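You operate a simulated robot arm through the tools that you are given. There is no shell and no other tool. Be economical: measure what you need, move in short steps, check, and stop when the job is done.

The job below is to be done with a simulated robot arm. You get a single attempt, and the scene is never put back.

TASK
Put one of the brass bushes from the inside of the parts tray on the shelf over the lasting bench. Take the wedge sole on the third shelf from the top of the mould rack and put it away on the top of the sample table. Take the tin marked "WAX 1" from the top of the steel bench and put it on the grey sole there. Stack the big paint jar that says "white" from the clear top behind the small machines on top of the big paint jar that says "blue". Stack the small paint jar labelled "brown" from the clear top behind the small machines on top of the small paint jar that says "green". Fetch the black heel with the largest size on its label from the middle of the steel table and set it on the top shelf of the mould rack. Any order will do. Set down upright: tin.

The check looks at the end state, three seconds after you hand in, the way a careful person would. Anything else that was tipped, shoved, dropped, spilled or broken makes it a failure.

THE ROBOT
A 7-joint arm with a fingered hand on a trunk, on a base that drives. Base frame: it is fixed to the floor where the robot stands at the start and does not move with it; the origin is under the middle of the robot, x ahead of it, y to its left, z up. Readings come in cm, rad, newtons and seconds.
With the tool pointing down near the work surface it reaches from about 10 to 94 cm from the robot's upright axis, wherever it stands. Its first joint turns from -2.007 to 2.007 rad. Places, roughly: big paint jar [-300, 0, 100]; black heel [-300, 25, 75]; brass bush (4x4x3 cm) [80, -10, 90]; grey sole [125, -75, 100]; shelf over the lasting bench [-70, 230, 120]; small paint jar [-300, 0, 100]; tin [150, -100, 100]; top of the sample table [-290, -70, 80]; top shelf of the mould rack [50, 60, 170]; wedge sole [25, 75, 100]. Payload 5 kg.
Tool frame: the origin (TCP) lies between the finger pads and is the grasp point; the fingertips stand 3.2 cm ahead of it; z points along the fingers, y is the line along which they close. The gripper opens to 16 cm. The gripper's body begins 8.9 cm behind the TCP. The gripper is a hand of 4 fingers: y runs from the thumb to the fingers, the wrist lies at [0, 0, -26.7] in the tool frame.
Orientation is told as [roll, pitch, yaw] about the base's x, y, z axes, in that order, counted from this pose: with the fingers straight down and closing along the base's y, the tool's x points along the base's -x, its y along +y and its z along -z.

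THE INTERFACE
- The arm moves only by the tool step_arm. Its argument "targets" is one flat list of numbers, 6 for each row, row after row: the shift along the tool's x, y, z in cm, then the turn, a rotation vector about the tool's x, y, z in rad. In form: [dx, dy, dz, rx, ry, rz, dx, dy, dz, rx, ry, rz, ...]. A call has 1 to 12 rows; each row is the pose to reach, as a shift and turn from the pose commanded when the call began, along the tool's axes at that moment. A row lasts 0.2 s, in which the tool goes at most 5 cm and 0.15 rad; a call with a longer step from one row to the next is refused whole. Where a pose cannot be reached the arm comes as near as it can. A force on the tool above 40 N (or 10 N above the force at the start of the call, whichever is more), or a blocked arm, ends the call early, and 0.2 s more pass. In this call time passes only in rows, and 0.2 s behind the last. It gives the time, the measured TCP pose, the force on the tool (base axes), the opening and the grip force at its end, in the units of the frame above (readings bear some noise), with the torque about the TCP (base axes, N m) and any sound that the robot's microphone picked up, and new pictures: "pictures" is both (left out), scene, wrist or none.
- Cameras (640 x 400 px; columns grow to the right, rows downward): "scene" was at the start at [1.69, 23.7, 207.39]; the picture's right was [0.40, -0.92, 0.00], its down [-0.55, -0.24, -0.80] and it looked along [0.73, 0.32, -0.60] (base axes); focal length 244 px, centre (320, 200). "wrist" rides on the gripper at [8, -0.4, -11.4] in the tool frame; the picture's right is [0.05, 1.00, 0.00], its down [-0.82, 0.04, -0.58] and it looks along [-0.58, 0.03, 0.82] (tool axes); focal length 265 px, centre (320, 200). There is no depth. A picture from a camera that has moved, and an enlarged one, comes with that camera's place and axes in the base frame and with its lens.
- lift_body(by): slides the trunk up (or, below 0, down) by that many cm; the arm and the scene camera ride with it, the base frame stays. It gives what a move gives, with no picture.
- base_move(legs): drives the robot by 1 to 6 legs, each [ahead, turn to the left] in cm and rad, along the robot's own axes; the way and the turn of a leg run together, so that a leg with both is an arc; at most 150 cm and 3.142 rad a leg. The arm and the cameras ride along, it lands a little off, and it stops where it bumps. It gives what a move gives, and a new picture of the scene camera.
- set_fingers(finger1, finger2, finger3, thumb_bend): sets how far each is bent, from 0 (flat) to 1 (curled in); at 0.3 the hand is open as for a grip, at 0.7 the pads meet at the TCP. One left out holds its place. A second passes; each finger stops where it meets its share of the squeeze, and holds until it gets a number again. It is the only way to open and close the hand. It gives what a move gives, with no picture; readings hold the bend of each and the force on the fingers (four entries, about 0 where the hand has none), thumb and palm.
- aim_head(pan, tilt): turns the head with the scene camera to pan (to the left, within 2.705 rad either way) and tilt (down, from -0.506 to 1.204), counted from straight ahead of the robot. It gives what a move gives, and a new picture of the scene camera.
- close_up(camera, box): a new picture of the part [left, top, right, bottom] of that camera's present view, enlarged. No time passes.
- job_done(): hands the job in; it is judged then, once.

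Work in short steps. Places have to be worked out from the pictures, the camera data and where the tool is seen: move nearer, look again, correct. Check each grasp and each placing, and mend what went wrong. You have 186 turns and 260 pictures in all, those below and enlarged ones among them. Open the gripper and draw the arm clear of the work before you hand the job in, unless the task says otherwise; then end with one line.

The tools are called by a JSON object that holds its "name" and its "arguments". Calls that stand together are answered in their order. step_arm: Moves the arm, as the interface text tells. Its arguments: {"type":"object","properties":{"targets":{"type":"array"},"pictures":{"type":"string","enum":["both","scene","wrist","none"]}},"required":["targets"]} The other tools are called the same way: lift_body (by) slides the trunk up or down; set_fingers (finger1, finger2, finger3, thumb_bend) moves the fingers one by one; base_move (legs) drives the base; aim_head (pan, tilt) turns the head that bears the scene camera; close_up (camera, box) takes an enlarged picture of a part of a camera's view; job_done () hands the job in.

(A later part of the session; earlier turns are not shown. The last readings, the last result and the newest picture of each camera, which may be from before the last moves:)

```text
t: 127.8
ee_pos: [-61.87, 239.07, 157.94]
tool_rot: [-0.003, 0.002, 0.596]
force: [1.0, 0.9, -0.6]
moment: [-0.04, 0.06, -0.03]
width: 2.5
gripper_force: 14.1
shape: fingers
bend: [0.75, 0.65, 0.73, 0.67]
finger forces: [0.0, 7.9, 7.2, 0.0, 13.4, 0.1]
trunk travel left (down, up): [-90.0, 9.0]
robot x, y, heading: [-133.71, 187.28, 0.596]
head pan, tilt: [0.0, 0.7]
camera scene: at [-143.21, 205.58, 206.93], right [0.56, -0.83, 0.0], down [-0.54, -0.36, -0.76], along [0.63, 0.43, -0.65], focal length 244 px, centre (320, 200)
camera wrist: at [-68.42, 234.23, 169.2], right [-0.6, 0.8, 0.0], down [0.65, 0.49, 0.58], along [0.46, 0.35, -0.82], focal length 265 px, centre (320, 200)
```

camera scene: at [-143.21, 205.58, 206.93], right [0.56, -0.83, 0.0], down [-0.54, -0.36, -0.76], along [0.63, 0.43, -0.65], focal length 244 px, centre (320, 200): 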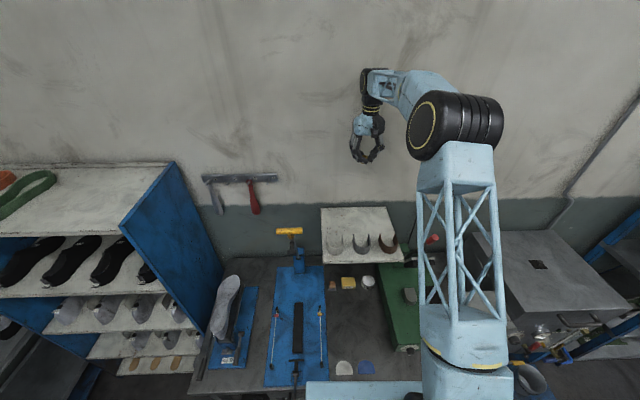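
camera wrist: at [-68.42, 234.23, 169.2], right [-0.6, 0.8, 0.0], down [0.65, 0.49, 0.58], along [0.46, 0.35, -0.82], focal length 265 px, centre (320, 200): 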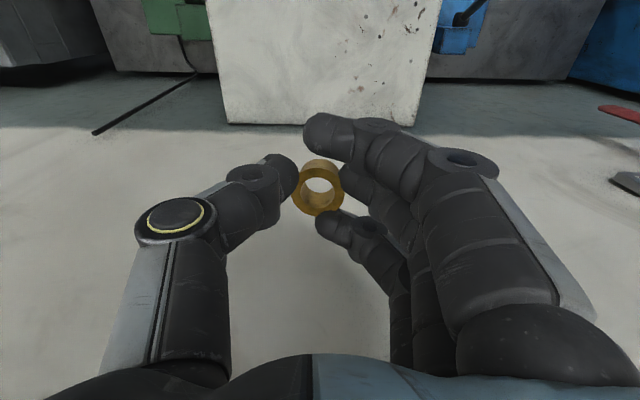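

TCP is over the shelf, about 8 cm from its back edge. I descend toward it.

{"name": "step_arm", "arguments": {"targets": [0, 0, 4.8, 0, 0, 0, 0, 0, 9.6, 0, 0, 0, 0, 0, 14.4, 0, 0, 0, 0, 0, 19.2, 0, 0, 0, 0, 0, 24, 0, 0, 0, 0, 0, 28, 0, 0, 0], "pictures": "both"}}

{"name": "close_up", "arguments": {"camera": "scene", "box": [300, 170, 420, 270]}}

```text
t: 129.2
ee_pos: [-62.02, 238.69, 129.86]
tool_rot: [0.0, 0.0, 0.596]
force: [0.2, 0.2, -0.5]
moment: [-0.01, 0.05, 0.02]
width: 2.52
gripper_force: 14.5
shape: fingers
bend: [0.75, 0.65, 0.73, 0.67]
finger forces: [0.1, 7.7, 7.3, 0.0, 13.4, 0.0]
trunk travel left (down, up): [-90.0, 9.0]
robot x, y, heading: [-133.54, 187.3, 0.598]
head pan, tilt: [0.0, 0.7]
camera scene: at [-143.37, 205.47, 206.94], right [0.56, -0.83, 0.0], down [-0.53, -0.36, -0.76], along [0.63, 0.43, -0.65], focal length 244 px, centre (320, 200)
camera wrist: at [-68.59, 233.99, 141.19], right [-0.6, 0.8, 0.0], down [0.65, 0.49, 0.58], along [0.46, 0.35, -0.82], focal length 265 px, centre (320, 200)
```

scene: 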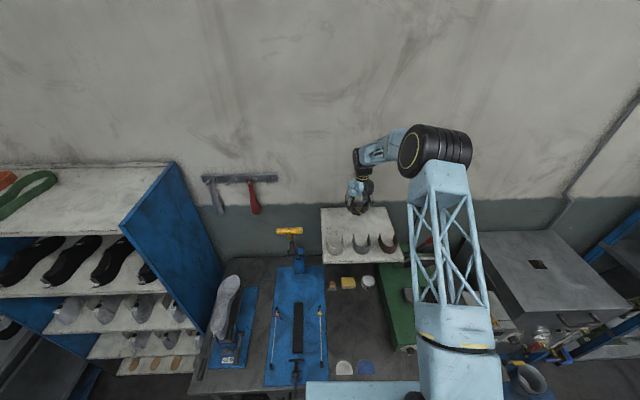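
wrist: 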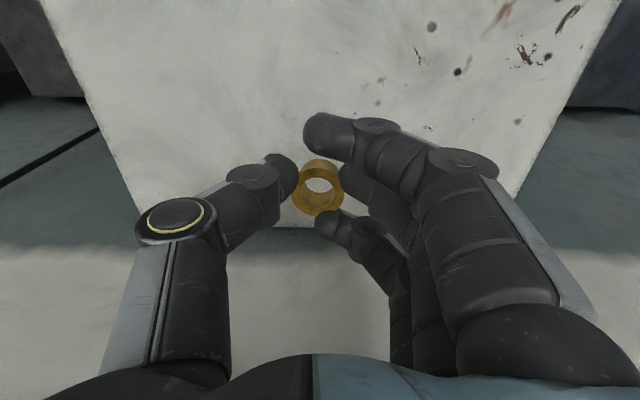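

```text
4.00 times, centred on (360, 220) of scene
camera zoom: at [-143.37, 205.47, 206.94], right [0.56, -0.83, 0.0], down [-0.53, -0.36, -0.76], along [0.63, 0.43, -0.65], focal length 977 px, centre (160, 120)
```

zoom: 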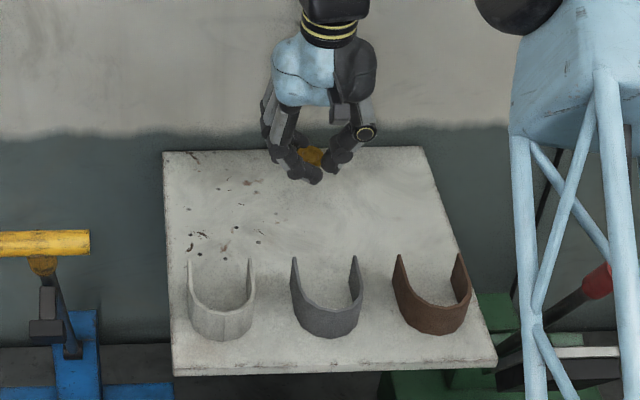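

Good. I lower in small steps until contact.

{"name": "step_arm", "arguments": {"targets": [0, 0, 1, 0, 0, 0, 0, 0, 2, 0, 0, 0, 0, 0, 3, 0, 0, 0, 0, 0, 3.4, 0, 0, 0, 0, 0, 3.8, 0, 0, 0, 0, 0, 4.2, 0, 0, 0, 0, 0, 4.6, 0, 0, 0, 0, 0, 5, 0, 0, 0, 0, 0, 5.4, 0, 0, 0], "pictures": "wrist"}}

```text
t: 131.1
ee_pos: [-62.02, 238.9, 125.71]
tool_rot: [0.0, -0.007, 0.594]
force: [-5.1, -2.4, 22.3]
moment: [-0.12, -0.09, 0.01]
width: 2.54
gripper_force: 21.1
shape: fingers
bend: [0.75, 0.68, 0.74, 0.68]
finger forces: [0.1, 10.8, 11.0, 0.0, 20.1, 0.0]
trunk travel left (down, up): [-90.0, 9.0]
robot x, y, heading: [-134.04, 187.4, 0.597]
head pan, tilt: [0.0, 0.7]
stopped in row 9: the force on the tool passed its limit at 44 N (the readings are from after the stop); the commanded pose is now the measured one
camera wrist: at [-68.66, 234.13, 136.9], right [-0.6, 0.8, 0.0], down [0.65, 0.49, 0.58], along [0.47, 0.35, -0.81], focal length 265 px, centre (320, 200)
```

wrist: 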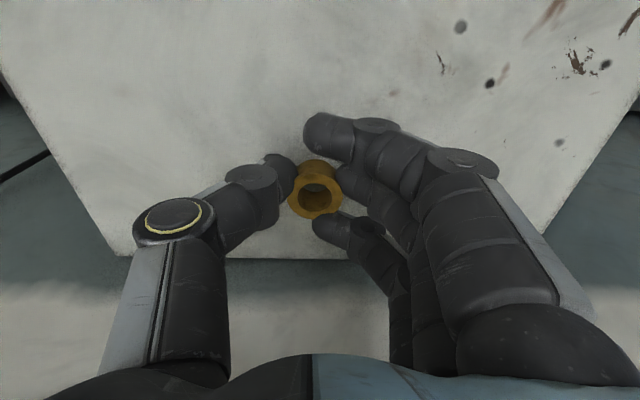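

Contact; the bush is now flat on the shelf. I ease off, open, and withdraw upward.

{"name": "step_arm", "arguments": {"targets": [0, 0, -0.3, 0, 0, 0], "pictures": "none"}}

{"name": "set_fingers", "arguments": {"finger1": 0.5, "finger2": 0.5, "finger3": 0.5, "thumb_bend": 0.55}}

{"name": "step_arm", "arguments": {"targets": [0, 0, -2, 0, 0, 0, 0, 0, -6, 0, 0, 0, 0, 0, -10.5, 0, 0, 0, 0, 0, -15, 0, 0, 0, 0, 0, -19.5, 0, 0, 0, 0, 0, -24, 0, 0, 0, 0, 0, -28.5, 0, 0, 0], "pictures": "wrist"}}

{"name": "close_up", "arguments": {"camera": "scene", "box": [300, 170, 420, 270]}}

```text
t: 131.4
ee_pos: [-62.03, 238.91, 125.69]
tool_rot: [0.0, -0.008, 0.594]
force: [-1.3, 0.9, 11.6]
moment: [0.02, -0.04, -0.02]
width: 2.53
gripper_force: 18.6
shape: fingers
bend: [0.75, 0.68, 0.74, 0.68]
finger forces: [0.0, 10.2, 12.9, 0.1, 15.2, 0.0]
trunk travel left (down, up): [-90.0, 9.0]
robot x, y, heading: [-133.66, 187.25, 0.592]
head pan, tilt: [0.0, 0.7]
```

```text
t: 132.5
ee_pos: [-61.75, 238.89, 126.0]
tool_rot: [-0.002, -0.014, 0.594]
force: [-0.9, -2.4, 17.7]
moment: [-0.05, 0.59, 0.11]
width: 7.56
gripper_force: 8.6
shape: fingers
bend: [0.53, 0.5, 0.5, 0.55]
finger forces: [11.3, 1.0, 0.0, 0.0, 4.7, 0.0]
trunk travel left (down, up): [-90.0, 9.0]
robot x, y, heading: [-133.32, 187.25, 0.595]
head pan, tilt: [0.0, 0.7]
stopped: the force on the tool passed its limit at 41 N (the readings are from after the stop); the commanded pose is now the measured one
```

```text
t: 134.1
ee_pos: [-62.11, 238.79, 154.28]
tool_rot: [-0.002, -0.01, 0.596]
force: [0.7, 0.0, 0.6]
moment: [0.03, -0.01, 0.0]
width: 8.08
gripper_force: 0.0
shape: fingers
bend: [0.5, 0.5, 0.5, 0.55]
finger forces: [0.0, 0.1, 0.0, 0.0, 0.0, 0.0]
trunk travel left (down, up): [-90.0, 9.0]
robot x, y, heading: [-133.65, 187.2, 0.592]
head pan, tilt: [0.0, 0.7]
camera wrist: at [-68.78, 233.99, 165.57], right [-0.6, 0.8, 0.0], down [0.65, 0.49, 0.58], along [0.47, 0.35, -0.81], focal length 265 px, centre (320, 200)
```

wrist: 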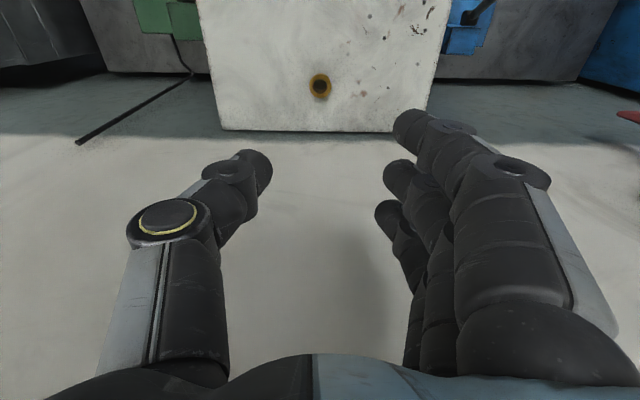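

```text
4.00 times, centred on (360, 220) of scene
camera zoom: at [-143.58, 205.33, 206.93], right [0.56, -0.83, 0.0], down [-0.53, -0.36, -0.77], along [0.63, 0.43, -0.64], focal length 977 px, centre (160, 120)
```

zoom: 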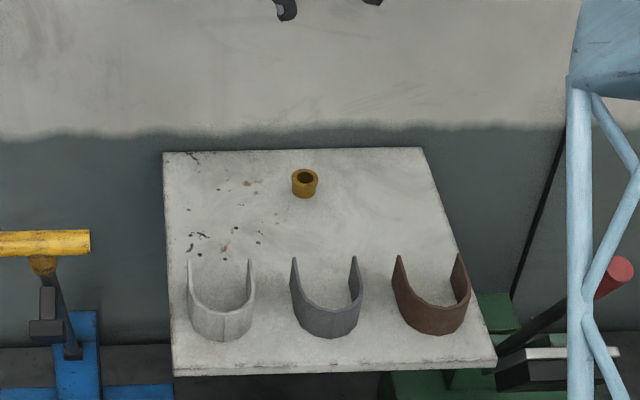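

Bush is standing on the shelf. I retract the arm and drive back round the column to face the mould rack.

{"name": "step_arm", "arguments": {"targets": [1, 0, -4.5, 0, 0, 0, 2, 0, -9, 0, 0, 0, 5, 1, -12.5, 0, 0, 0, 8.5, 2, -15.5, 0, 0, 0, 12, 3, -18.5, 0, 0, 0, 16, 4, -21, 0, 0, 0, 20, 5, -23.5, 0, 0, 0, 24, 6, -26, 0, 0, 0, 28, 7, -28.5, 0, 0, 0, 32, 8, -31, 0, 0, 0, 36, 9, -33, 0, 0, 0, 39.3, 9.8, -34, 0, 0, 0], "pictures": "none"}}

{"name": "base_move", "arguments": {"legs": [[-13, 0], [0, -1.885], [125, 0], [0, 0.685], [79, 0], [0, 1.22]]}}

{"name": "aim_head", "arguments": {"pan": 0.0, "tilt": 0.8}}

```text
t: 136.7
ee_pos: [-100.63, 224.68, 188.09]
tool_rot: [-0.002, -0.009, 0.593]
force: [-1.0, -0.7, -0.3]
moment: [0.04, -0.07, -0.01]
width: 8.06
gripper_force: 0.1
shape: fingers
bend: [0.5, 0.5, 0.5, 0.55]
finger forces: [0.1, 0.1, 0.1, 0.1, 0.0, 0.0]
trunk travel left (down, up): [-90.0, 9.0]
robot x, y, heading: [-133.68, 187.21, 0.6]
head pan, tilt: [0.0, 0.7]
```

```text
t: 157.5
ee_pos: [-14.72, 53.22, 187.99]
tool_rot: [-0.002, -0.007, 0.595]
force: [0.1, 0.3, 0.3]
moment: [0.0, -0.01, 0.0]
width: 8.1
gripper_force: 0.1
shape: fingers
bend: [0.5, 0.5, 0.5, 0.55]
finger forces: [0.0, 0.1, 0.1, 0.0, 0.0, 0.0]
trunk travel left (down, up): [-90.0, 9.0]
robot x, y, heading: [-48.32, 15.99, 0.597]
head pan, tilt: [0.0, 0.7]
camera scene: at [-57.85, 33.7, 206.93], right [0.56, -0.83, 0.0], down [-0.53, -0.36, -0.76], along [0.63, 0.43, -0.64], focal length 244 px, centre (320, 200)
```

scene: 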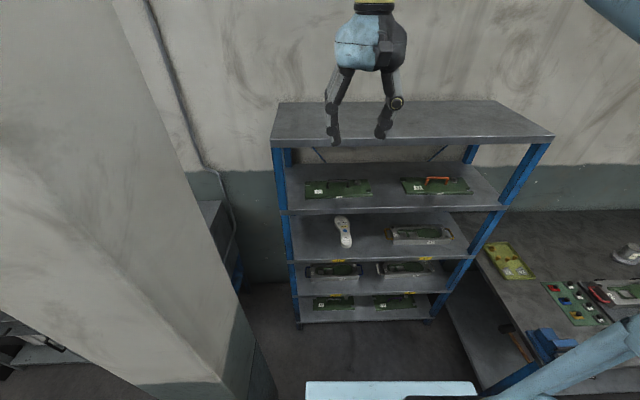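

```text
t: 158.2
ee_pos: [-14.7, 53.14, 187.99]
tool_rot: [-0.002, -0.01, 0.595]
force: [-0.3, 0.6, -0.1]
moment: [0.01, 0.01, -0.02]
width: 8.06
gripper_force: 0.2
shape: fingers
bend: [0.5, 0.5, 0.5, 0.55]
finger forces: [0.1, 0.0, 0.1, 0.0, 0.0, 0.1]
trunk travel left (down, up): [-90.0, 9.0]
robot x, y, heading: [-47.99, 15.3, 0.595]
head pan, tilt: [0.0, 0.799]
camera scene: at [-58.19, 33.45, 206.11], right [0.56, -0.83, 0.0], down [-0.59, -0.4, -0.7], along [0.58, 0.39, -0.72], focal length 244 px, centre (320, 200)
```

scene: 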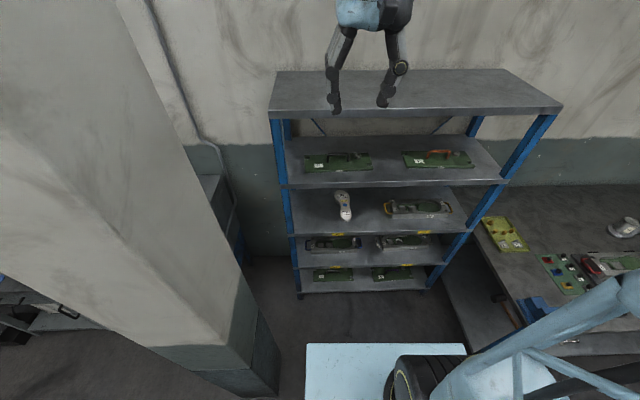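

I zoom on the wedge sole on the third shelf.

{"name": "close_up", "arguments": {"camera": "scene", "box": [280, 170, 440, 250]}}

```text
4.00 times, centred on (360, 210) of scene
camera zoom: at [-58.19, 33.45, 206.11], right [0.56, -0.83, 0.0], down [-0.59, -0.4, -0.7], along [0.58, 0.39, -0.72], focal length 977 px, centre (160, 160)
```

zoom: 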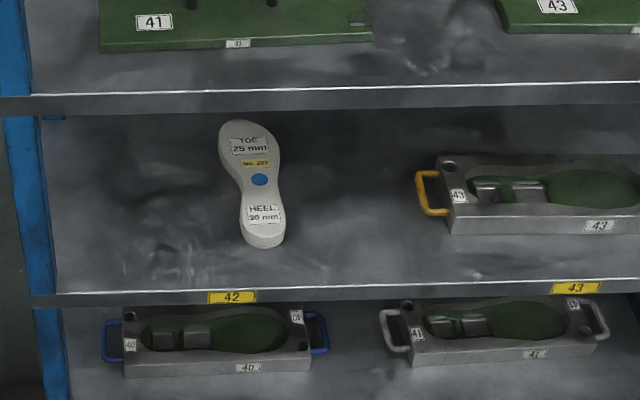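

Sole: heel toward the front (n≈57–59 along my heading), 3 cm thick, heel about 6.5 wide. I'll reach in with the hand pitched 30° forward. First move the hand down in front of that shelf.

{"name": "step_arm", "arguments": {"targets": [-1, -0.5, 4.8, 0, 0, 0, -2, -1, 9.6, 0, 0, 0, -3, -1.5, 14.4, 0, 0, 0, -4, -2, 19.2, 0, 0, 0, -5, -2.5, 24, 0, -0.05, 0, -6, -3, 28.8, 0, -0.1, 0, -7, -3.5, 33.5, 0, -0.15, 0, -8, -4, 38.2, 0, -0.2, 0, -9, -4.5, 42.9, 0, -0.25, 0, -10, -5, 47.6, 0, -0.3, 0, -11, -5.5, 52.3, 0, -0.35, 0, -12, -6, 57, 0, -0.42, 0], "pictures": "both"}}

```text
t: 160.8
ee_pos: [-0.97, 55.35, 130.84]
tool_rot: [-0.002, -0.427, 0.596]
force: [0.6, 0.0, 0.6]
moment: [-0.05, 0.03, 0.01]
width: 8.14
gripper_force: 0.1
shape: fingers
bend: [0.5, 0.5, 0.5, 0.55]
finger forces: [0.0, 0.0, 0.1, 0.0, 0.0, 0.0]
trunk travel left (down, up): [-90.0, 9.0]
robot x, y, heading: [-48.07, 15.72, 0.593]
head pan, tilt: [0.0, 0.799]
camera scene: at [-58.15, 33.84, 206.08], right [0.56, -0.83, 0.0], down [-0.59, -0.4, -0.7], along [0.58, 0.39, -0.72], focal length 244 px, centre (320, 200)
camera wrist: at [-10.8, 48.44, 137.81], right [-0.6, 0.8, -0.02], down [0.39, 0.32, 0.86], along [0.7, 0.51, -0.5], focal length 265 px, centre (320, 200)
```

scene: 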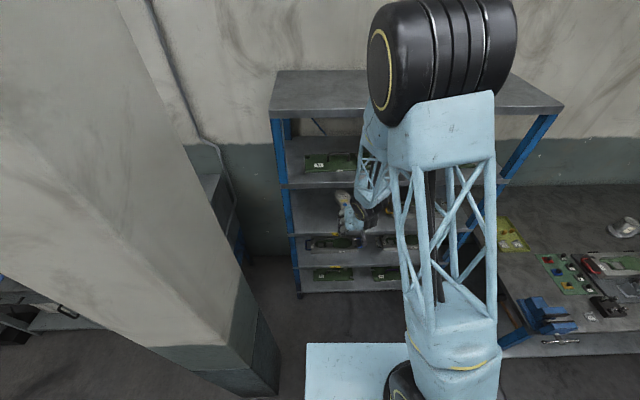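
wrist: 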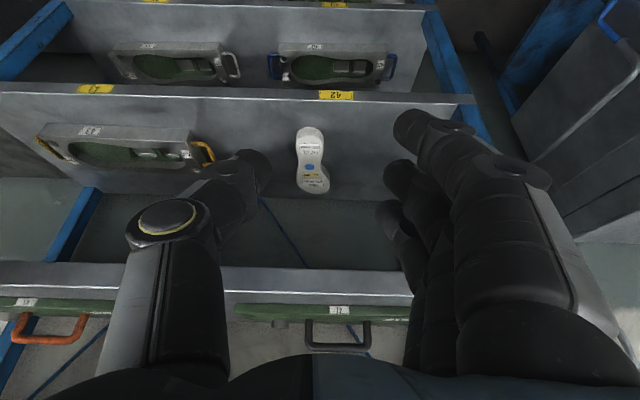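

The view shows the sole ~2.4 cm to the right of the hand centre; shelf front edge n≈50, shelf-2 lip z≈128–131. I move nearer and lower with the full pitch, opening the hand a bit.

{"name": "set_fingers", "arguments": {"finger1": 0.42, "finger2": 0.42, "finger3": 0.42, "thumb_bend": 0.46}}

{"name": "step_arm", "arguments": {"targets": [-0.7, -0.5, 4.3, 0, -0.02, 0, -1.4, -1, 8.6, 0, -0.04, 0, -2.1, -1.5, 12.9, 0, -0.06, 0, -2.8, -2, 17.1, 0, -0.08, 0, -3.5, -2.4, 21.4, 0, -0.1, 0], "pictures": "wrist"}}

```text
t: 161.8
ee_pos: [-1.03, 55.28, 130.93]
tool_rot: [-0.003, -0.43, 0.595]
force: [-0.8, 0.4, 0.1]
moment: [0.01, -0.06, 0.0]
width: 11.44
gripper_force: 0.0
shape: fingers
bend: [0.42, 0.42, 0.42, 0.46]
finger forces: [0.0, 0.0, 0.0, 0.0, 0.0, 0.0]
trunk travel left (down, up): [-90.0, 9.0]
robot x, y, heading: [-47.9, 15.62, 0.596]
head pan, tilt: [0.0, 0.799]
```

```text
t: 162.9
ee_pos: [10.29, 60.04, 112.96]
tool_rot: [-0.001, -0.53, 0.596]
force: [0.3, 0.1, -0.7]
moment: [-0.03, 0.04, -0.03]
width: 11.44
gripper_force: 0.0
shape: fingers
bend: [0.42, 0.42, 0.42, 0.46]
finger forces: [0.0, 0.1, 0.0, 0.0, 0.0, 0.1]
trunk travel left (down, up): [-90.0, 9.0]
robot x, y, heading: [-47.95, 15.78, 0.598]
head pan, tilt: [0.0, 0.799]
camera wrist: at [0.08, 52.69, 118.69], right [-0.6, 0.8, -0.03], down [0.32, 0.27, 0.91], along [0.74, 0.53, -0.41], focal length 265 px, centre (320, 200)
```

wrist: 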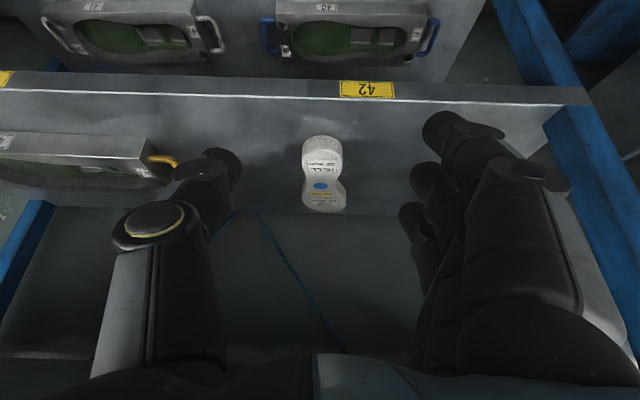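

Refined: shelf z≈94, heel end n≈61.5, sole top z≈97, centred laterally. I lower in front of the shelf first, then look again.

{"name": "step_arm", "arguments": {"targets": [0.7, 0, 4, 0, -0.03, 0, 1.4, 0, 8, 0, -0.06, 0, 2.1, 0, 11.5, 0, -0.09, 0, -1.3, 0, 13.5, 0, -0.09, 0, -4.8, 0, 15.6, 0, -0.09, 0], "pictures": "both"}}

```text
t: 164.2
ee_pos: [20.36, 66.79, 101.85]
tool_rot: [0.001, -0.618, 0.596]
force: [0.7, 0.8, -0.7]
moment: [0.03, 0.04, 0.03]
width: 11.44
gripper_force: 0.0
shape: fingers
bend: [0.42, 0.42, 0.42, 0.46]
finger forces: [0.1, 0.1, 0.0, 0.0, 0.0, 0.0]
trunk travel left (down, up): [-90.0, 9.0]
robot x, y, heading: [-48.21, 16.03, 0.597]
head pan, tilt: [0.0, 0.799]
camera scene: at [-58.05, 33.57, 206.1], right [0.56, -0.83, 0.0], down [-0.59, -0.4, -0.7], along [0.58, 0.39, -0.72], focal length 244 px, centre (320, 200)
camera wrist: at [9.6, 59.11, 106.44], right [-0.59, 0.8, -0.03], down [0.25, 0.22, 0.94], along [0.76, 0.55, -0.33], focal length 265 px, centre (320, 200)
```

scene: 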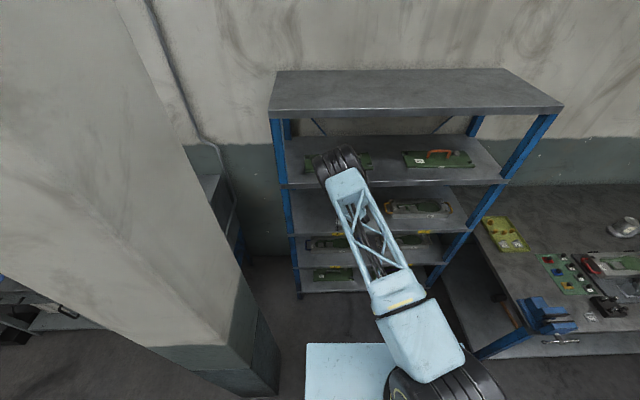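
wrist: 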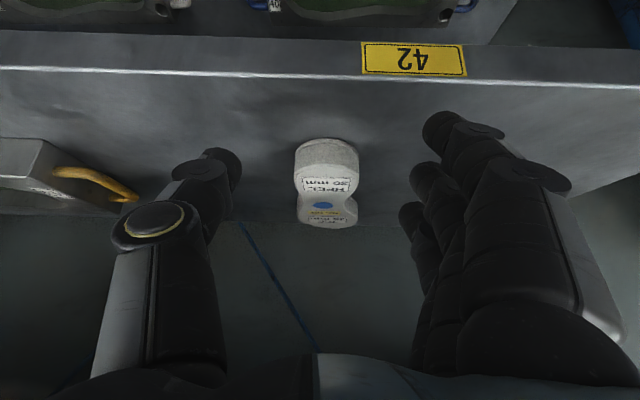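

The elbow drum now appears close to the rack front; before going further in I measure where it is with a second head angle.

{"name": "aim_head", "arguments": {"pan": -0.9, "tilt": 0.8}}

{"name": "aim_head", "arguments": {"pan": 0.8, "tilt": 0.8}}

```text
t: 165.3
ee_pos: [20.32, 66.67, 101.98]
tool_rot: [-0.002, -0.619, 0.595]
force: [-0.2, -0.3, -0.8]
moment: [-0.01, 0.0, 0.01]
width: 11.44
gripper_force: 0.1
shape: fingers
bend: [0.42, 0.42, 0.42, 0.46]
finger forces: [0.0, 0.1, 0.0, 0.1, 0.0, 0.0]
trunk travel left (down, up): [-90.0, 9.0]
robot x, y, heading: [-48.12, 15.77, 0.597]
head pan, tilt: [-0.901, 0.799]
camera scene: at [-57.15, 26.54, 206.11], right [-0.3, -0.95, 0.0], down [-0.68, 0.21, -0.7], along [0.66, -0.21, -0.72], focal length 244 px, centre (320, 200)
```

scene: 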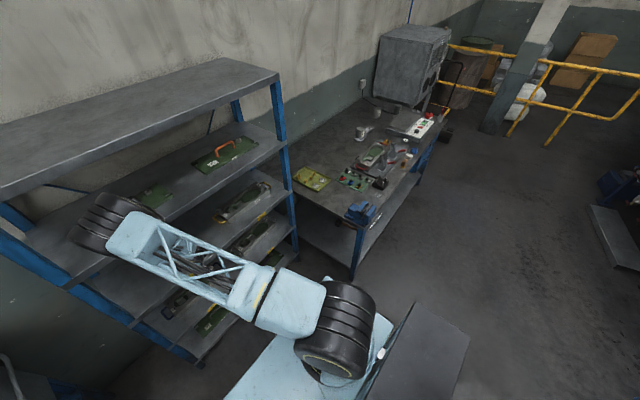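

```text
t: 167.1
ee_pos: [20.3, 66.68, 102.12]
tool_rot: [-0.001, -0.621, 0.595]
force: [0.4, -0.3, -0.7]
moment: [-0.02, 0.0, 0.01]
width: 11.44
gripper_force: 0.1
shape: fingers
bend: [0.42, 0.42, 0.42, 0.46]
finger forces: [0.1, 0.0, 0.0, 0.1, 0.0, 0.1]
trunk travel left (down, up): [-90.0, 9.0]
robot x, y, heading: [-47.73, 15.55, 0.6]
head pan, tilt: [0.799, 0.799]
camera scene: at [-63.43, 36.89, 206.11], right [0.98, -0.18, 0.0], down [-0.13, -0.71, -0.7], along [0.12, 0.69, -0.72], focal length 244 px, centre (320, 200)
```

scene: 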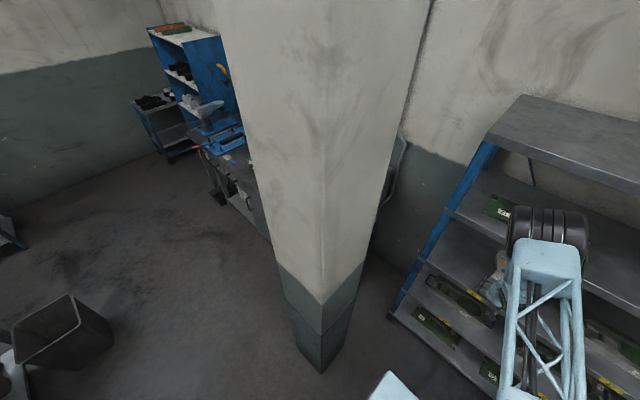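

Elbow is at ≈[-14,58,167], safely ~33 cm in front of the rack. I slide the hand in over the heel, keeping a little height.

{"name": "step_arm", "arguments": {"targets": [-2, 0, 1.9, 0, 0, 0, -4, 0.1, 3.8, 0, 0, 0, -6, 0.1, 5.7, 0, 0, 0, -8.1, 0.1, 7.6, 0, 0, 0], "pictures": "wrist"}}

{"name": "aim_head", "arguments": {"pan": 0.4, "tilt": 0.75}}

```text
t: 168.1
ee_pos: [29.39, 72.84, 100.49]
tool_rot: [0.0, -0.618, 0.595]
force: [-0.9, 0.0, 0.4]
moment: [-0.02, -0.02, 0.0]
width: 11.46
gripper_force: 0.2
shape: fingers
bend: [0.42, 0.42, 0.42, 0.46]
finger forces: [0.0, 0.0, 0.1, 0.0, 0.1, 0.0]
trunk travel left (down, up): [-90.0, 9.0]
robot x, y, heading: [-48.1, 15.72, 0.592]
head pan, tilt: [0.799, 0.799]
camera wrist: at [18.63, 65.25, 105.05], right [-0.59, 0.8, -0.03], down [0.25, 0.22, 0.94], along [0.76, 0.55, -0.33], focal length 265 px, centre (320, 200)
```

wrist: 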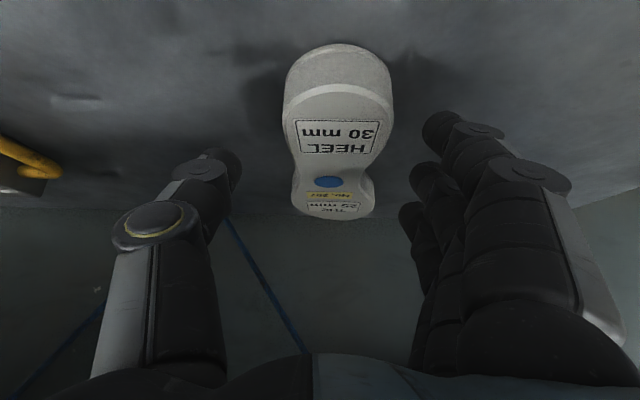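

```text
t: 168.9
ee_pos: [29.34, 72.87, 100.49]
tool_rot: [-0.001, -0.62, 0.595]
force: [-0.3, 0.3, -0.1]
moment: [-0.03, 0.02, 0.0]
width: 11.44
gripper_force: 0.1
shape: fingers
bend: [0.42, 0.42, 0.42, 0.46]
finger forces: [0.0, 0.0, 0.1, 0.0, 0.1, 0.1]
trunk travel left (down, up): [-90.0, 9.0]
robot x, y, heading: [-47.77, 15.11, 0.602]
head pan, tilt: [0.4, 0.75]
camera scene: at [-60.34, 35.9, 206.51], right [0.84, -0.54, 0.0], down [-0.37, -0.57, -0.73], along [0.4, 0.61, -0.68], focal length 244 px, centre (320, 200)
```

scene: 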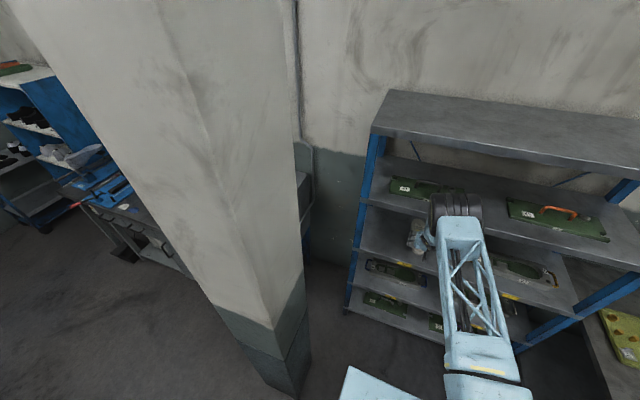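

Hand is over the heel (tcp n≈65.4), sole slightly left of centre. I shift 0.5 left and lower carefully to the shelf.

{"name": "step_arm", "arguments": {"targets": [0.3, 0.3, 0.41, 0, 0, 0, 0.6, 0.5, 0.82, 0, 0, 0, 0.9, 0.5, 1.22, 0, 0, 0, 1.2, 0.5, 1.63, 0, 0, 0, 1.45, 0.5, 2.0, 0, 0, 0], "pictures": "wrist"}}

```text
t: 170.2
ee_pos: [29.11, 73.37, 98.23]
tool_rot: [-0.001, -0.621, 0.595]
force: [-0.2, -1.3, 8.5]
moment: [0.34, 0.37, 0.11]
width: 11.52
gripper_force: 3.7
shape: fingers
bend: [0.42, 0.42, 0.42, 0.46]
finger forces: [7.8, 0.1, 0.0, 0.0, 0.0, 0.0]
trunk travel left (down, up): [-90.0, 9.0]
robot x, y, heading: [-48.32, 15.56, 0.595]
head pan, tilt: [0.4, 0.75]
camera wrist: at [18.38, 65.65, 102.74], right [-0.59, 0.8, -0.03], down [0.25, 0.22, 0.94], along [0.77, 0.55, -0.33], focal length 265 px, centre (320, 200)
```

wrist: 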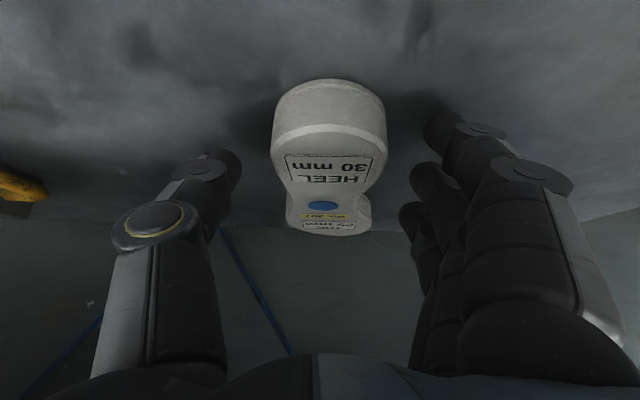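

Finger 1 just touches the shelf. I raise 0.3 and close on the heel.

{"name": "step_arm", "arguments": {"targets": [-0.17, 0, -0.24, 0, 0, 0], "pictures": "none"}}

{"name": "set_fingers", "arguments": {"finger1": 0.72, "finger2": 0.72, "finger3": 0.72, "thumb_bend": 0.72}}

{"name": "close_up", "arguments": {"camera": "wrist", "box": [160, 50, 480, 250]}}

```text
t: 170.6
ee_pos: [28.96, 73.28, 98.21]
tool_rot: [-0.002, -0.618, 0.596]
force: [-0.5, -0.2, 0.0]
moment: [0.03, 0.01, -0.01]
width: 11.48
gripper_force: 0.1
shape: fingers
bend: [0.42, 0.42, 0.42, 0.46]
finger forces: [0.0, 0.0, 0.1, 0.0, 0.0, 0.0]
trunk travel left (down, up): [-90.0, 9.0]
robot x, y, heading: [-48.33, 15.4, 0.598]
head pan, tilt: [0.4, 0.75]
```

```text
t: 171.6
ee_pos: [29.12, 73.28, 98.4]
tool_rot: [-0.002, -0.62, 0.596]
force: [2.1, -0.8, 4.2]
moment: [0.12, 0.04, 0.06]
width: 7.02
gripper_force: 23.6
shape: fingers
bend: [0.55, 0.53, 0.72, 0.64]
finger forces: [12.2, 10.4, 0.0, 0.0, 23.2, 0.0]
trunk travel left (down, up): [-90.0, 9.0]
robot x, y, heading: [-48.21, 15.9, 0.596]
head pan, tilt: [0.4, 0.75]
```

```text
2.00 times, centred on (320, 150) of wrist
camera zoom: at [18.36, 65.62, 102.94], right [-0.59, 0.8, -0.03], down [0.25, 0.22, 0.94], along [0.77, 0.55, -0.33], focal length 531 px, centre (320, 300)
```

zoom: 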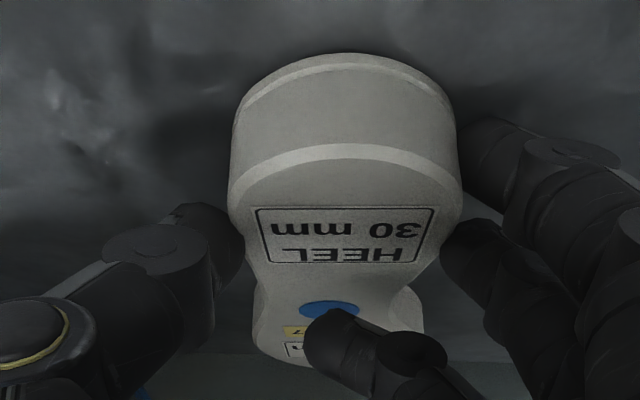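

Fingers 1, 2 and thumb hold the heel (23 N), finger 3 rests on top. I lift 2 cm and check.

{"name": "step_arm", "arguments": {"targets": [-0.3, 0, -0.4, 0, 0, 0, -0.6, 0, -0.8, 0, 0, 0, -0.9, 0, -1.25, 0, 0, 0, -1.2, 0, -1.65, 0, 0, 0], "pictures": "wrist"}}

```text
t: 172.6
ee_pos: [29.14, 73.28, 100.51]
tool_rot: [-0.003, -0.62, 0.596]
force: [-0.2, 1.1, -1.8]
moment: [-0.16, 0.16, 0.0]
width: 7.03
gripper_force: 19.7
shape: fingers
bend: [0.54, 0.51, 0.72, 0.65]
finger forces: [12.5, 6.8, 0.0, 0.0, 20.2, 0.0]
trunk travel left (down, up): [-90.0, 9.0]
robot x, y, heading: [-48.42, 15.53, 0.595]
head pan, tilt: [0.4, 0.75]
camera wrist: at [18.39, 65.68, 104.93], right [-0.59, 0.8, -0.03], down [0.25, 0.22, 0.94], along [0.76, 0.55, -0.33], focal length 265 px, centre (320, 200)
```

wrist: 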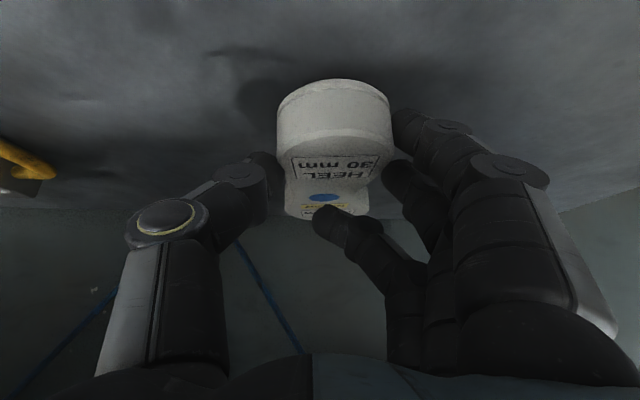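

The toe droops — I'm gripping too far from the centre of mass. I set the heel back down and drag the sole 12 cm toward the front edge so I can regrip near its middle.

{"name": "step_arm", "arguments": {"targets": [0.5, 0, 0.7, 0, 0, 0, 1.0, 0, 1.45, 0, 0, 0, 2.6, 0, 0.3, 0, 0, 0, 4.2, 0, -0.85, 0, 0, 0, 5.9, 0, -2.05, 0, 0, 0, 7.5, 0, -3.2, 0, 0, 0, 9.1, 0, -4.4, 0, 0, 0, 10.8, 0, -5.55, 0, 0, 0], "pictures": "wrist"}}

```text
t: 174.3
ee_pos: [19.12, 66.55, 98.69]
tool_rot: [0.0, -0.619, 0.596]
force: [0.7, -0.1, -0.9]
moment: [0.08, -0.04, -0.05]
width: 7.02
gripper_force: 21.0
shape: fingers
bend: [0.53, 0.51, 0.72, 0.65]
finger forces: [10.4, 10.8, 0.1, 0.0, 20.0, 0.0]
trunk travel left (down, up): [-90.0, 9.0]
robot x, y, heading: [-48.07, 15.98, 0.596]
head pan, tilt: [0.4, 0.75]
camera wrist: at [8.37, 58.95, 103.22], right [-0.59, 0.8, -0.03], down [0.25, 0.22, 0.94], along [0.77, 0.55, -0.33], focal length 265 px, centre (320, 200)
```

wrist: 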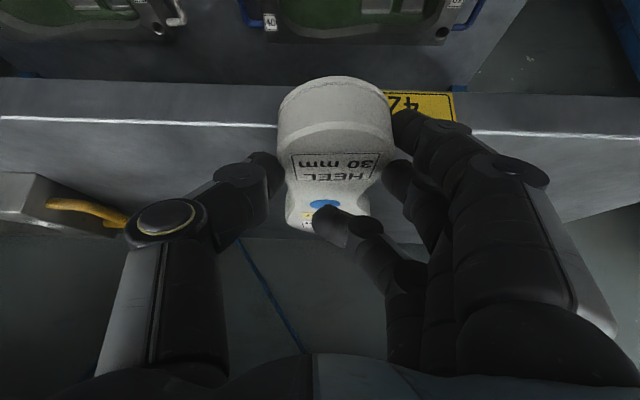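

Heel now overhangs the edge by ~5 cm. I release, move 9 cm deeper over the waist, and look.

{"name": "set_fingers", "arguments": {"finger1": 0.4, "finger2": 0.4, "finger3": 0.4, "thumb_bend": 0.44}}

{"name": "step_arm", "arguments": {"targets": [-0.7, 0, -1, 0, 0, 0, -1.45, 0, -2, 0, 0, 0, -3.9, 0.1, -0.3, 0, 0, 0, -6.3, 0.2, 1.5, 0, 0, 0, -8.75, 0.3, 3.2, 0, 0, 0], "pictures": "wrist"}}

```text
t: 175.3
ee_pos: [19.08, 66.6, 98.59]
tool_rot: [-0.002, -0.619, 0.596]
force: [-0.6, 0.7, 1.0]
moment: [0.0, -0.01, 0.01]
width: 12.24
gripper_force: 0.1
shape: fingers
bend: [0.4, 0.4, 0.4, 0.44]
finger forces: [0.1, 0.1, 0.0, 0.0, 0.0, 0.0]
trunk travel left (down, up): [-90.0, 9.0]
robot x, y, heading: [-48.25, 15.42, 0.594]
head pan, tilt: [0.4, 0.75]
```

```text
t: 176.6
ee_pos: [26.62, 71.79, 100.95]
tool_rot: [0.0, -0.617, 0.595]
force: [-0.2, 0.4, -0.1]
moment: [0.03, 0.02, 0.04]
width: 12.26
gripper_force: 0.0
shape: fingers
bend: [0.4, 0.4, 0.4, 0.44]
finger forces: [0.0, 0.0, 0.0, 0.1, 0.0, 0.0]
trunk travel left (down, up): [-90.0, 9.0]
robot x, y, heading: [-48.3, 15.65, 0.599]
head pan, tilt: [0.4, 0.75]
camera wrist: at [15.87, 64.17, 105.55], right [-0.59, 0.8, -0.03], down [0.25, 0.22, 0.94], along [0.76, 0.55, -0.33], focal length 265 px, centre (320, 200)
```

wrist: 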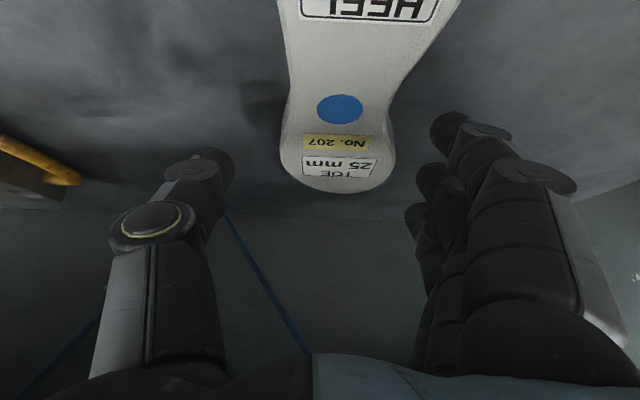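

Middle of the sole (blue dot) is at n≈60; I shift to it and lower to shelf level, then close.

{"name": "step_arm", "arguments": {"targets": [0.8, 0.2, -0.6, 0, 0, 0, 1.3, 0.4, 0.1, 0, 0, 0, 1.8, 0.6, 0.8, 0, 0, 0, 2.2, 0.6, 1.35, 0, 0, 0], "pictures": "none"}}

{"name": "set_fingers", "arguments": {"finger1": 0.72, "finger2": 0.72, "finger3": 0.4, "thumb_bend": 0.72}}

{"name": "close_up", "arguments": {"camera": "wrist", "box": [160, 50, 480, 250]}}

```text
t: 177.6
ee_pos: [25.28, 71.79, 98.69]
tool_rot: [0.0, -0.619, 0.594]
force: [0.5, 0.3, 0.0]
moment: [-0.01, -0.03, -0.04]
width: 12.25
gripper_force: 0.0
shape: fingers
bend: [0.4, 0.4, 0.4, 0.44]
finger forces: [0.0, 0.0, 0.1, 0.0, 0.1, 0.1]
trunk travel left (down, up): [-90.0, 9.0]
robot x, y, heading: [-48.14, 15.76, 0.594]
head pan, tilt: [0.4, 0.75]
```

```text
t: 178.6
ee_pos: [25.18, 71.76, 98.81]
tool_rot: [-0.001, -0.621, 0.595]
force: [-1.2, 2.2, 5.6]
moment: [0.22, -0.21, -0.04]
width: 5.51
gripper_force: 20.6
shape: fingers
bend: [0.57, 0.6, 0.4, 0.66]
finger forces: [8.7, 12.8, 0.1, 0.0, 17.8, 0.1]
trunk travel left (down, up): [-90.0, 9.0]
robot x, y, heading: [-48.1, 15.57, 0.598]
head pan, tilt: [0.4, 0.75]
```

```text
2.00 times, centred on (320, 150) of wrist
camera zoom: at [14.51, 64.18, 103.38], right [-0.59, 0.8, -0.03], down [0.25, 0.22, 0.94], along [0.76, 0.55, -0.33], focal length 531 px, centre (320, 300)
```

zoom: 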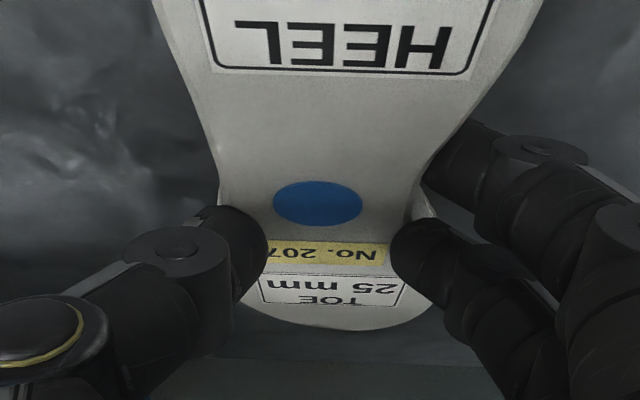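

Gripped at the waist. I lift 2.5 cm and check.

{"name": "step_arm", "arguments": {"targets": [-0.3, 0, -0.4, 0, 0, 0, -0.6, 0, -0.8, 0, 0, 0, -0.9, 0, -1.25, 0, 0, 0, -1.2, 0, -1.65, 0, 0, 0, -1.45, 0, -2.05, 0, 0, 0], "pictures": "wrist"}}

```text
t: 179.8
ee_pos: [25.29, 71.67, 101.29]
tool_rot: [-0.003, -0.619, 0.596]
force: [0.2, 0.3, -2.3]
moment: [0.0, 0.03, 0.0]
width: 5.46
gripper_force: 16.1
shape: fingers
bend: [0.57, 0.6, 0.4, 0.66]
finger forces: [8.2, 7.2, 0.0, 0.0, 16.7, 0.0]
trunk travel left (down, up): [-90.0, 9.0]
robot x, y, heading: [-48.26, 15.51, 0.596]
head pan, tilt: [0.4, 0.75]
camera wrist: at [14.51, 64.16, 105.84], right [-0.59, 0.8, -0.03], down [0.25, 0.22, 0.94], along [0.76, 0.55, -0.33], focal length 265 px, centre (320, 200)
```

wrist: 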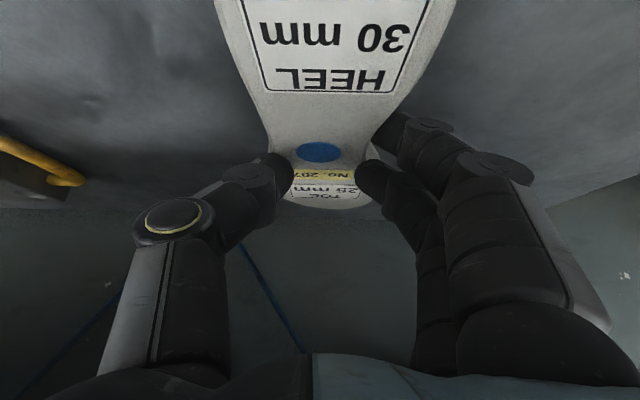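

Held steadily. I back the base out straight by 27 cm, so the sole clears the rack.

{"name": "base_move", "arguments": {"legs": [[-27, 0]]}}

{"name": "aim_head", "arguments": {"pan": 3.0, "tilt": 0.6}}

```text
t: 181.6
ee_pos: [3.28, 56.69, 101.28]
tool_rot: [-0.003, -0.62, 0.596]
force: [-0.1, 0.3, -1.8]
moment: [0.04, 0.03, 0.01]
width: 5.49
gripper_force: 15.6
shape: fingers
bend: [0.57, 0.6, 0.4, 0.66]
finger forces: [8.2, 7.1, 0.0, 0.0, 16.8, 0.1]
trunk travel left (down, up): [-90.0, 9.0]
robot x, y, heading: [-70.34, 0.61, 0.592]
head pan, tilt: [0.4, 0.75]
camera scene: at [-82.53, 20.9, 206.51], right [0.84, -0.55, 0.0], down [-0.37, -0.57, -0.73], along [0.4, 0.61, -0.68], focal length 244 px, centre (320, 200)
```

scene: 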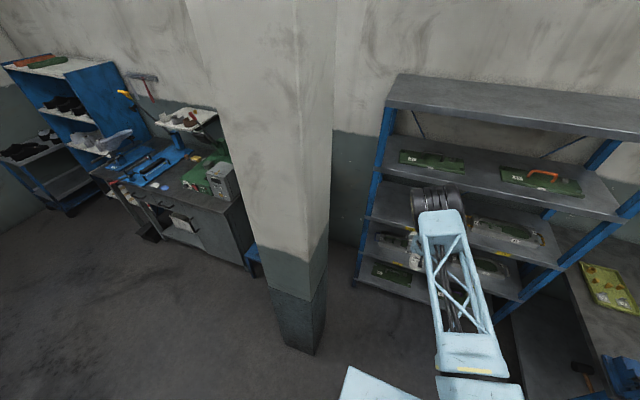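

```text
t: 183.8
ee_pos: [3.26, 56.79, 101.23]
tool_rot: [-0.002, -0.617, 0.595]
force: [-0.5, 0.5, -2.5]
moment: [-0.05, 0.02, 0.03]
width: 5.49
gripper_force: 16.7
shape: fingers
bend: [0.57, 0.6, 0.4, 0.66]
finger forces: [8.1, 7.2, 0.0, 0.1, 16.5, 0.0]
trunk travel left (down, up): [-90.0, 9.0]
robot x, y, heading: [-70.48, 0.35, 0.595]
head pan, tilt: [2.7, 0.6]
camera scene: at [-95.65, 12.72, 207.8], right [-0.15, 0.99, 0.0], down [0.56, 0.09, -0.83], along [-0.82, -0.12, -0.56], focal length 244 px, centre (320, 200)
```

scene: 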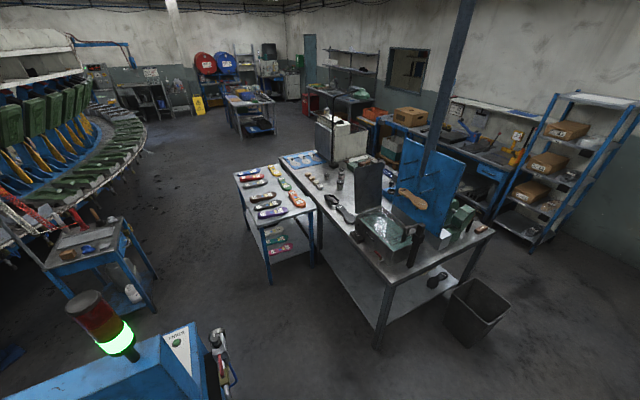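

Sample table (coloured soles) and steel table are both in view. I zoom to see free space, heels and jars.

{"name": "close_up", "arguments": {"camera": "scene", "box": [225, 90, 385, 190]}}

{"name": "close_up", "arguments": {"camera": "scene", "box": [225, 150, 385, 250]}}

{"name": "close_up", "arguments": {"camera": "scene", "box": [360, 150, 520, 250]}}

```text
4.00 times, centred on (305, 140) of scene
camera zoom: at [-95.65, 12.72, 207.8], right [-0.15, 0.99, 0.0], down [0.56, 0.09, -0.83], along [-0.82, -0.12, -0.56], focal length 977 px, centre (380, 440)
```

zoom: 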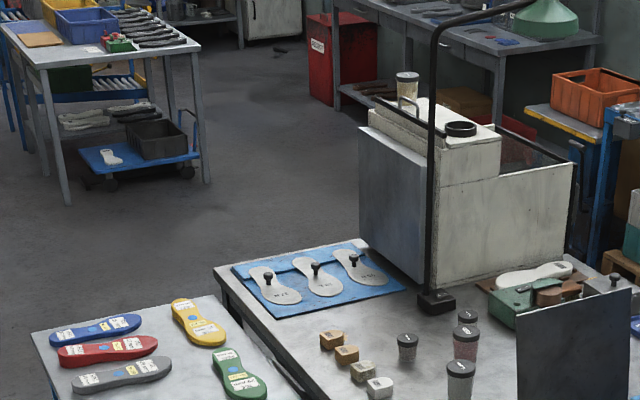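

```text
4.00 times, centred on (305, 200) of scene
camera zoom: at [-95.65, 12.72, 207.8], right [-0.15, 0.99, 0.0], down [0.56, 0.09, -0.83], along [-0.82, -0.12, -0.56], focal length 977 px, centre (380, 200)
```

zoom: 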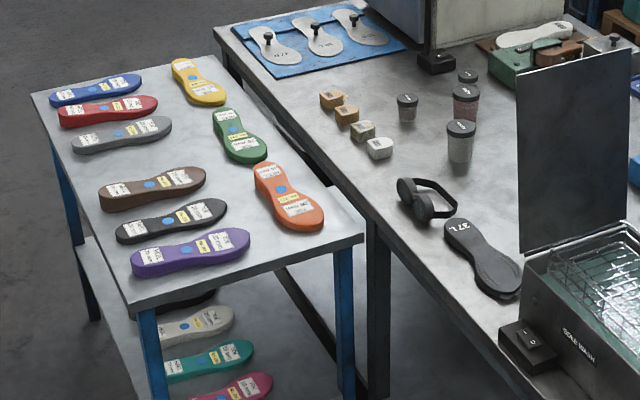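

```text
4.00 times, centred on (440, 200) of scene
camera zoom: at [-95.65, 12.72, 207.8], right [-0.15, 0.99, 0.0], down [0.56, 0.09, -0.83], along [-0.82, -0.12, -0.56], focal length 977 px, centre (-160, 200)
```

zoom: 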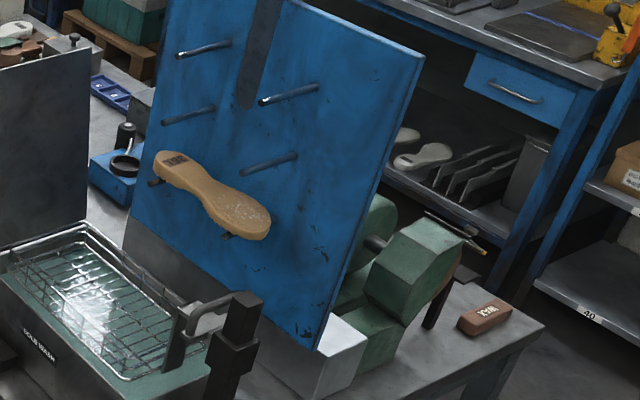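

The sole is out. I retract the arm toward me and up before travelling to the sample table.

{"name": "step_arm", "arguments": {"targets": [0.3, 0, -4.9, 0, 0, 0, 0.6, 0, -9.8, 0, 0, 0, 0.9, 0, -14.7, 0, 0, 0, 1.1, 0, -19.6, 0, 0, 0, 1.4, 0, -24.5, 0, 0, 0, 1.7, 0, -29.4, 0, 0, 0, 1.9, 0, -34.3, 0, 0, 0, 2.2, 0, -39.2, 0, 0, 0, 2.5, 0, -44.1, 0, 0, 0, 2.7, 0, -49, 0, 0, 0, 3, 0, -53.9, 0, 0, 0, 3.2, 0, -58.8, 0, 0, 0], "pictures": "wrist"}}

{"name": "aim_head", "arguments": {"pan": 2.3, "tilt": 0.9}}

```text
t: 186.6
ee_pos: [-21.03, 27.04, 146.17]
tool_rot: [0.0, -0.596, 0.361]
force: [-0.8, 1.0, -2.4]
moment: [-0.03, 0.02, -0.05]
width: 5.44
gripper_force: 15.4
shape: fingers
bend: [0.58, 0.6, 0.4, 0.66]
finger forces: [8.1, 7.1, 0.0, 0.0, 16.0, 0.0]
trunk travel left (down, up): [-90.0, 9.0]
robot x, y, heading: [-70.37, 0.53, 0.596]
head pan, tilt: [2.7, 0.6]
stopped in row 12: the arm was blocked; the commanded pose is now the measured one
camera wrist: at [-33.16, 22.02, 151.01], right [-0.39, 0.92, -0.03], down [0.31, 0.16, 0.94], along [0.86, 0.36, -0.35], focal length 265 px, centre (320, 200)
```

wrist: 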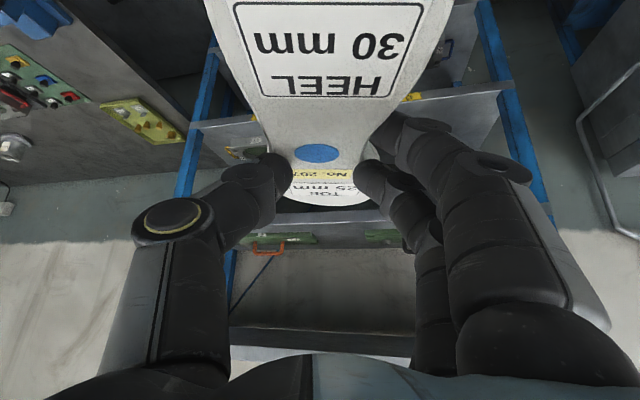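

```text
t: 187.4
ee_pos: [-20.88, 26.75, 146.22]
tool_rot: [0.002, -0.597, 0.359]
force: [0.4, 0.1, -1.8]
moment: [-0.04, 0.06, -0.03]
width: 5.41
gripper_force: 16.1
shape: fingers
bend: [0.58, 0.6, 0.4, 0.66]
finger forces: [8.0, 7.2, 0.0, 0.0, 16.0, 0.1]
trunk travel left (down, up): [-90.0, 9.0]
robot x, y, heading: [-70.31, 0.63, 0.595]
head pan, tilt: [2.3, 0.901]
camera scene: at [-94.27, 15.9, 205.32], right [0.24, 0.97, 0.0], down [0.76, -0.19, -0.62], along [-0.6, 0.15, -0.78], focal length 244 px, centre (320, 200)
```

scene: 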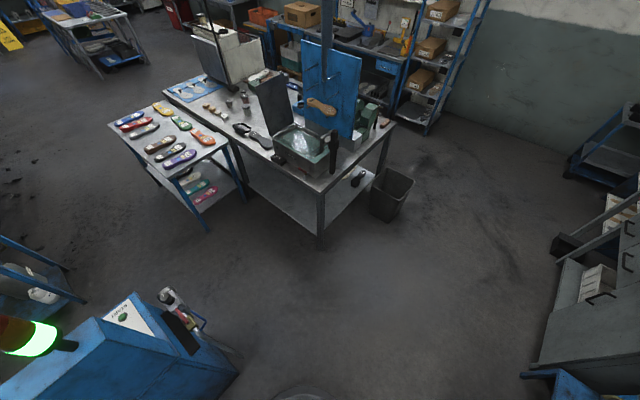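

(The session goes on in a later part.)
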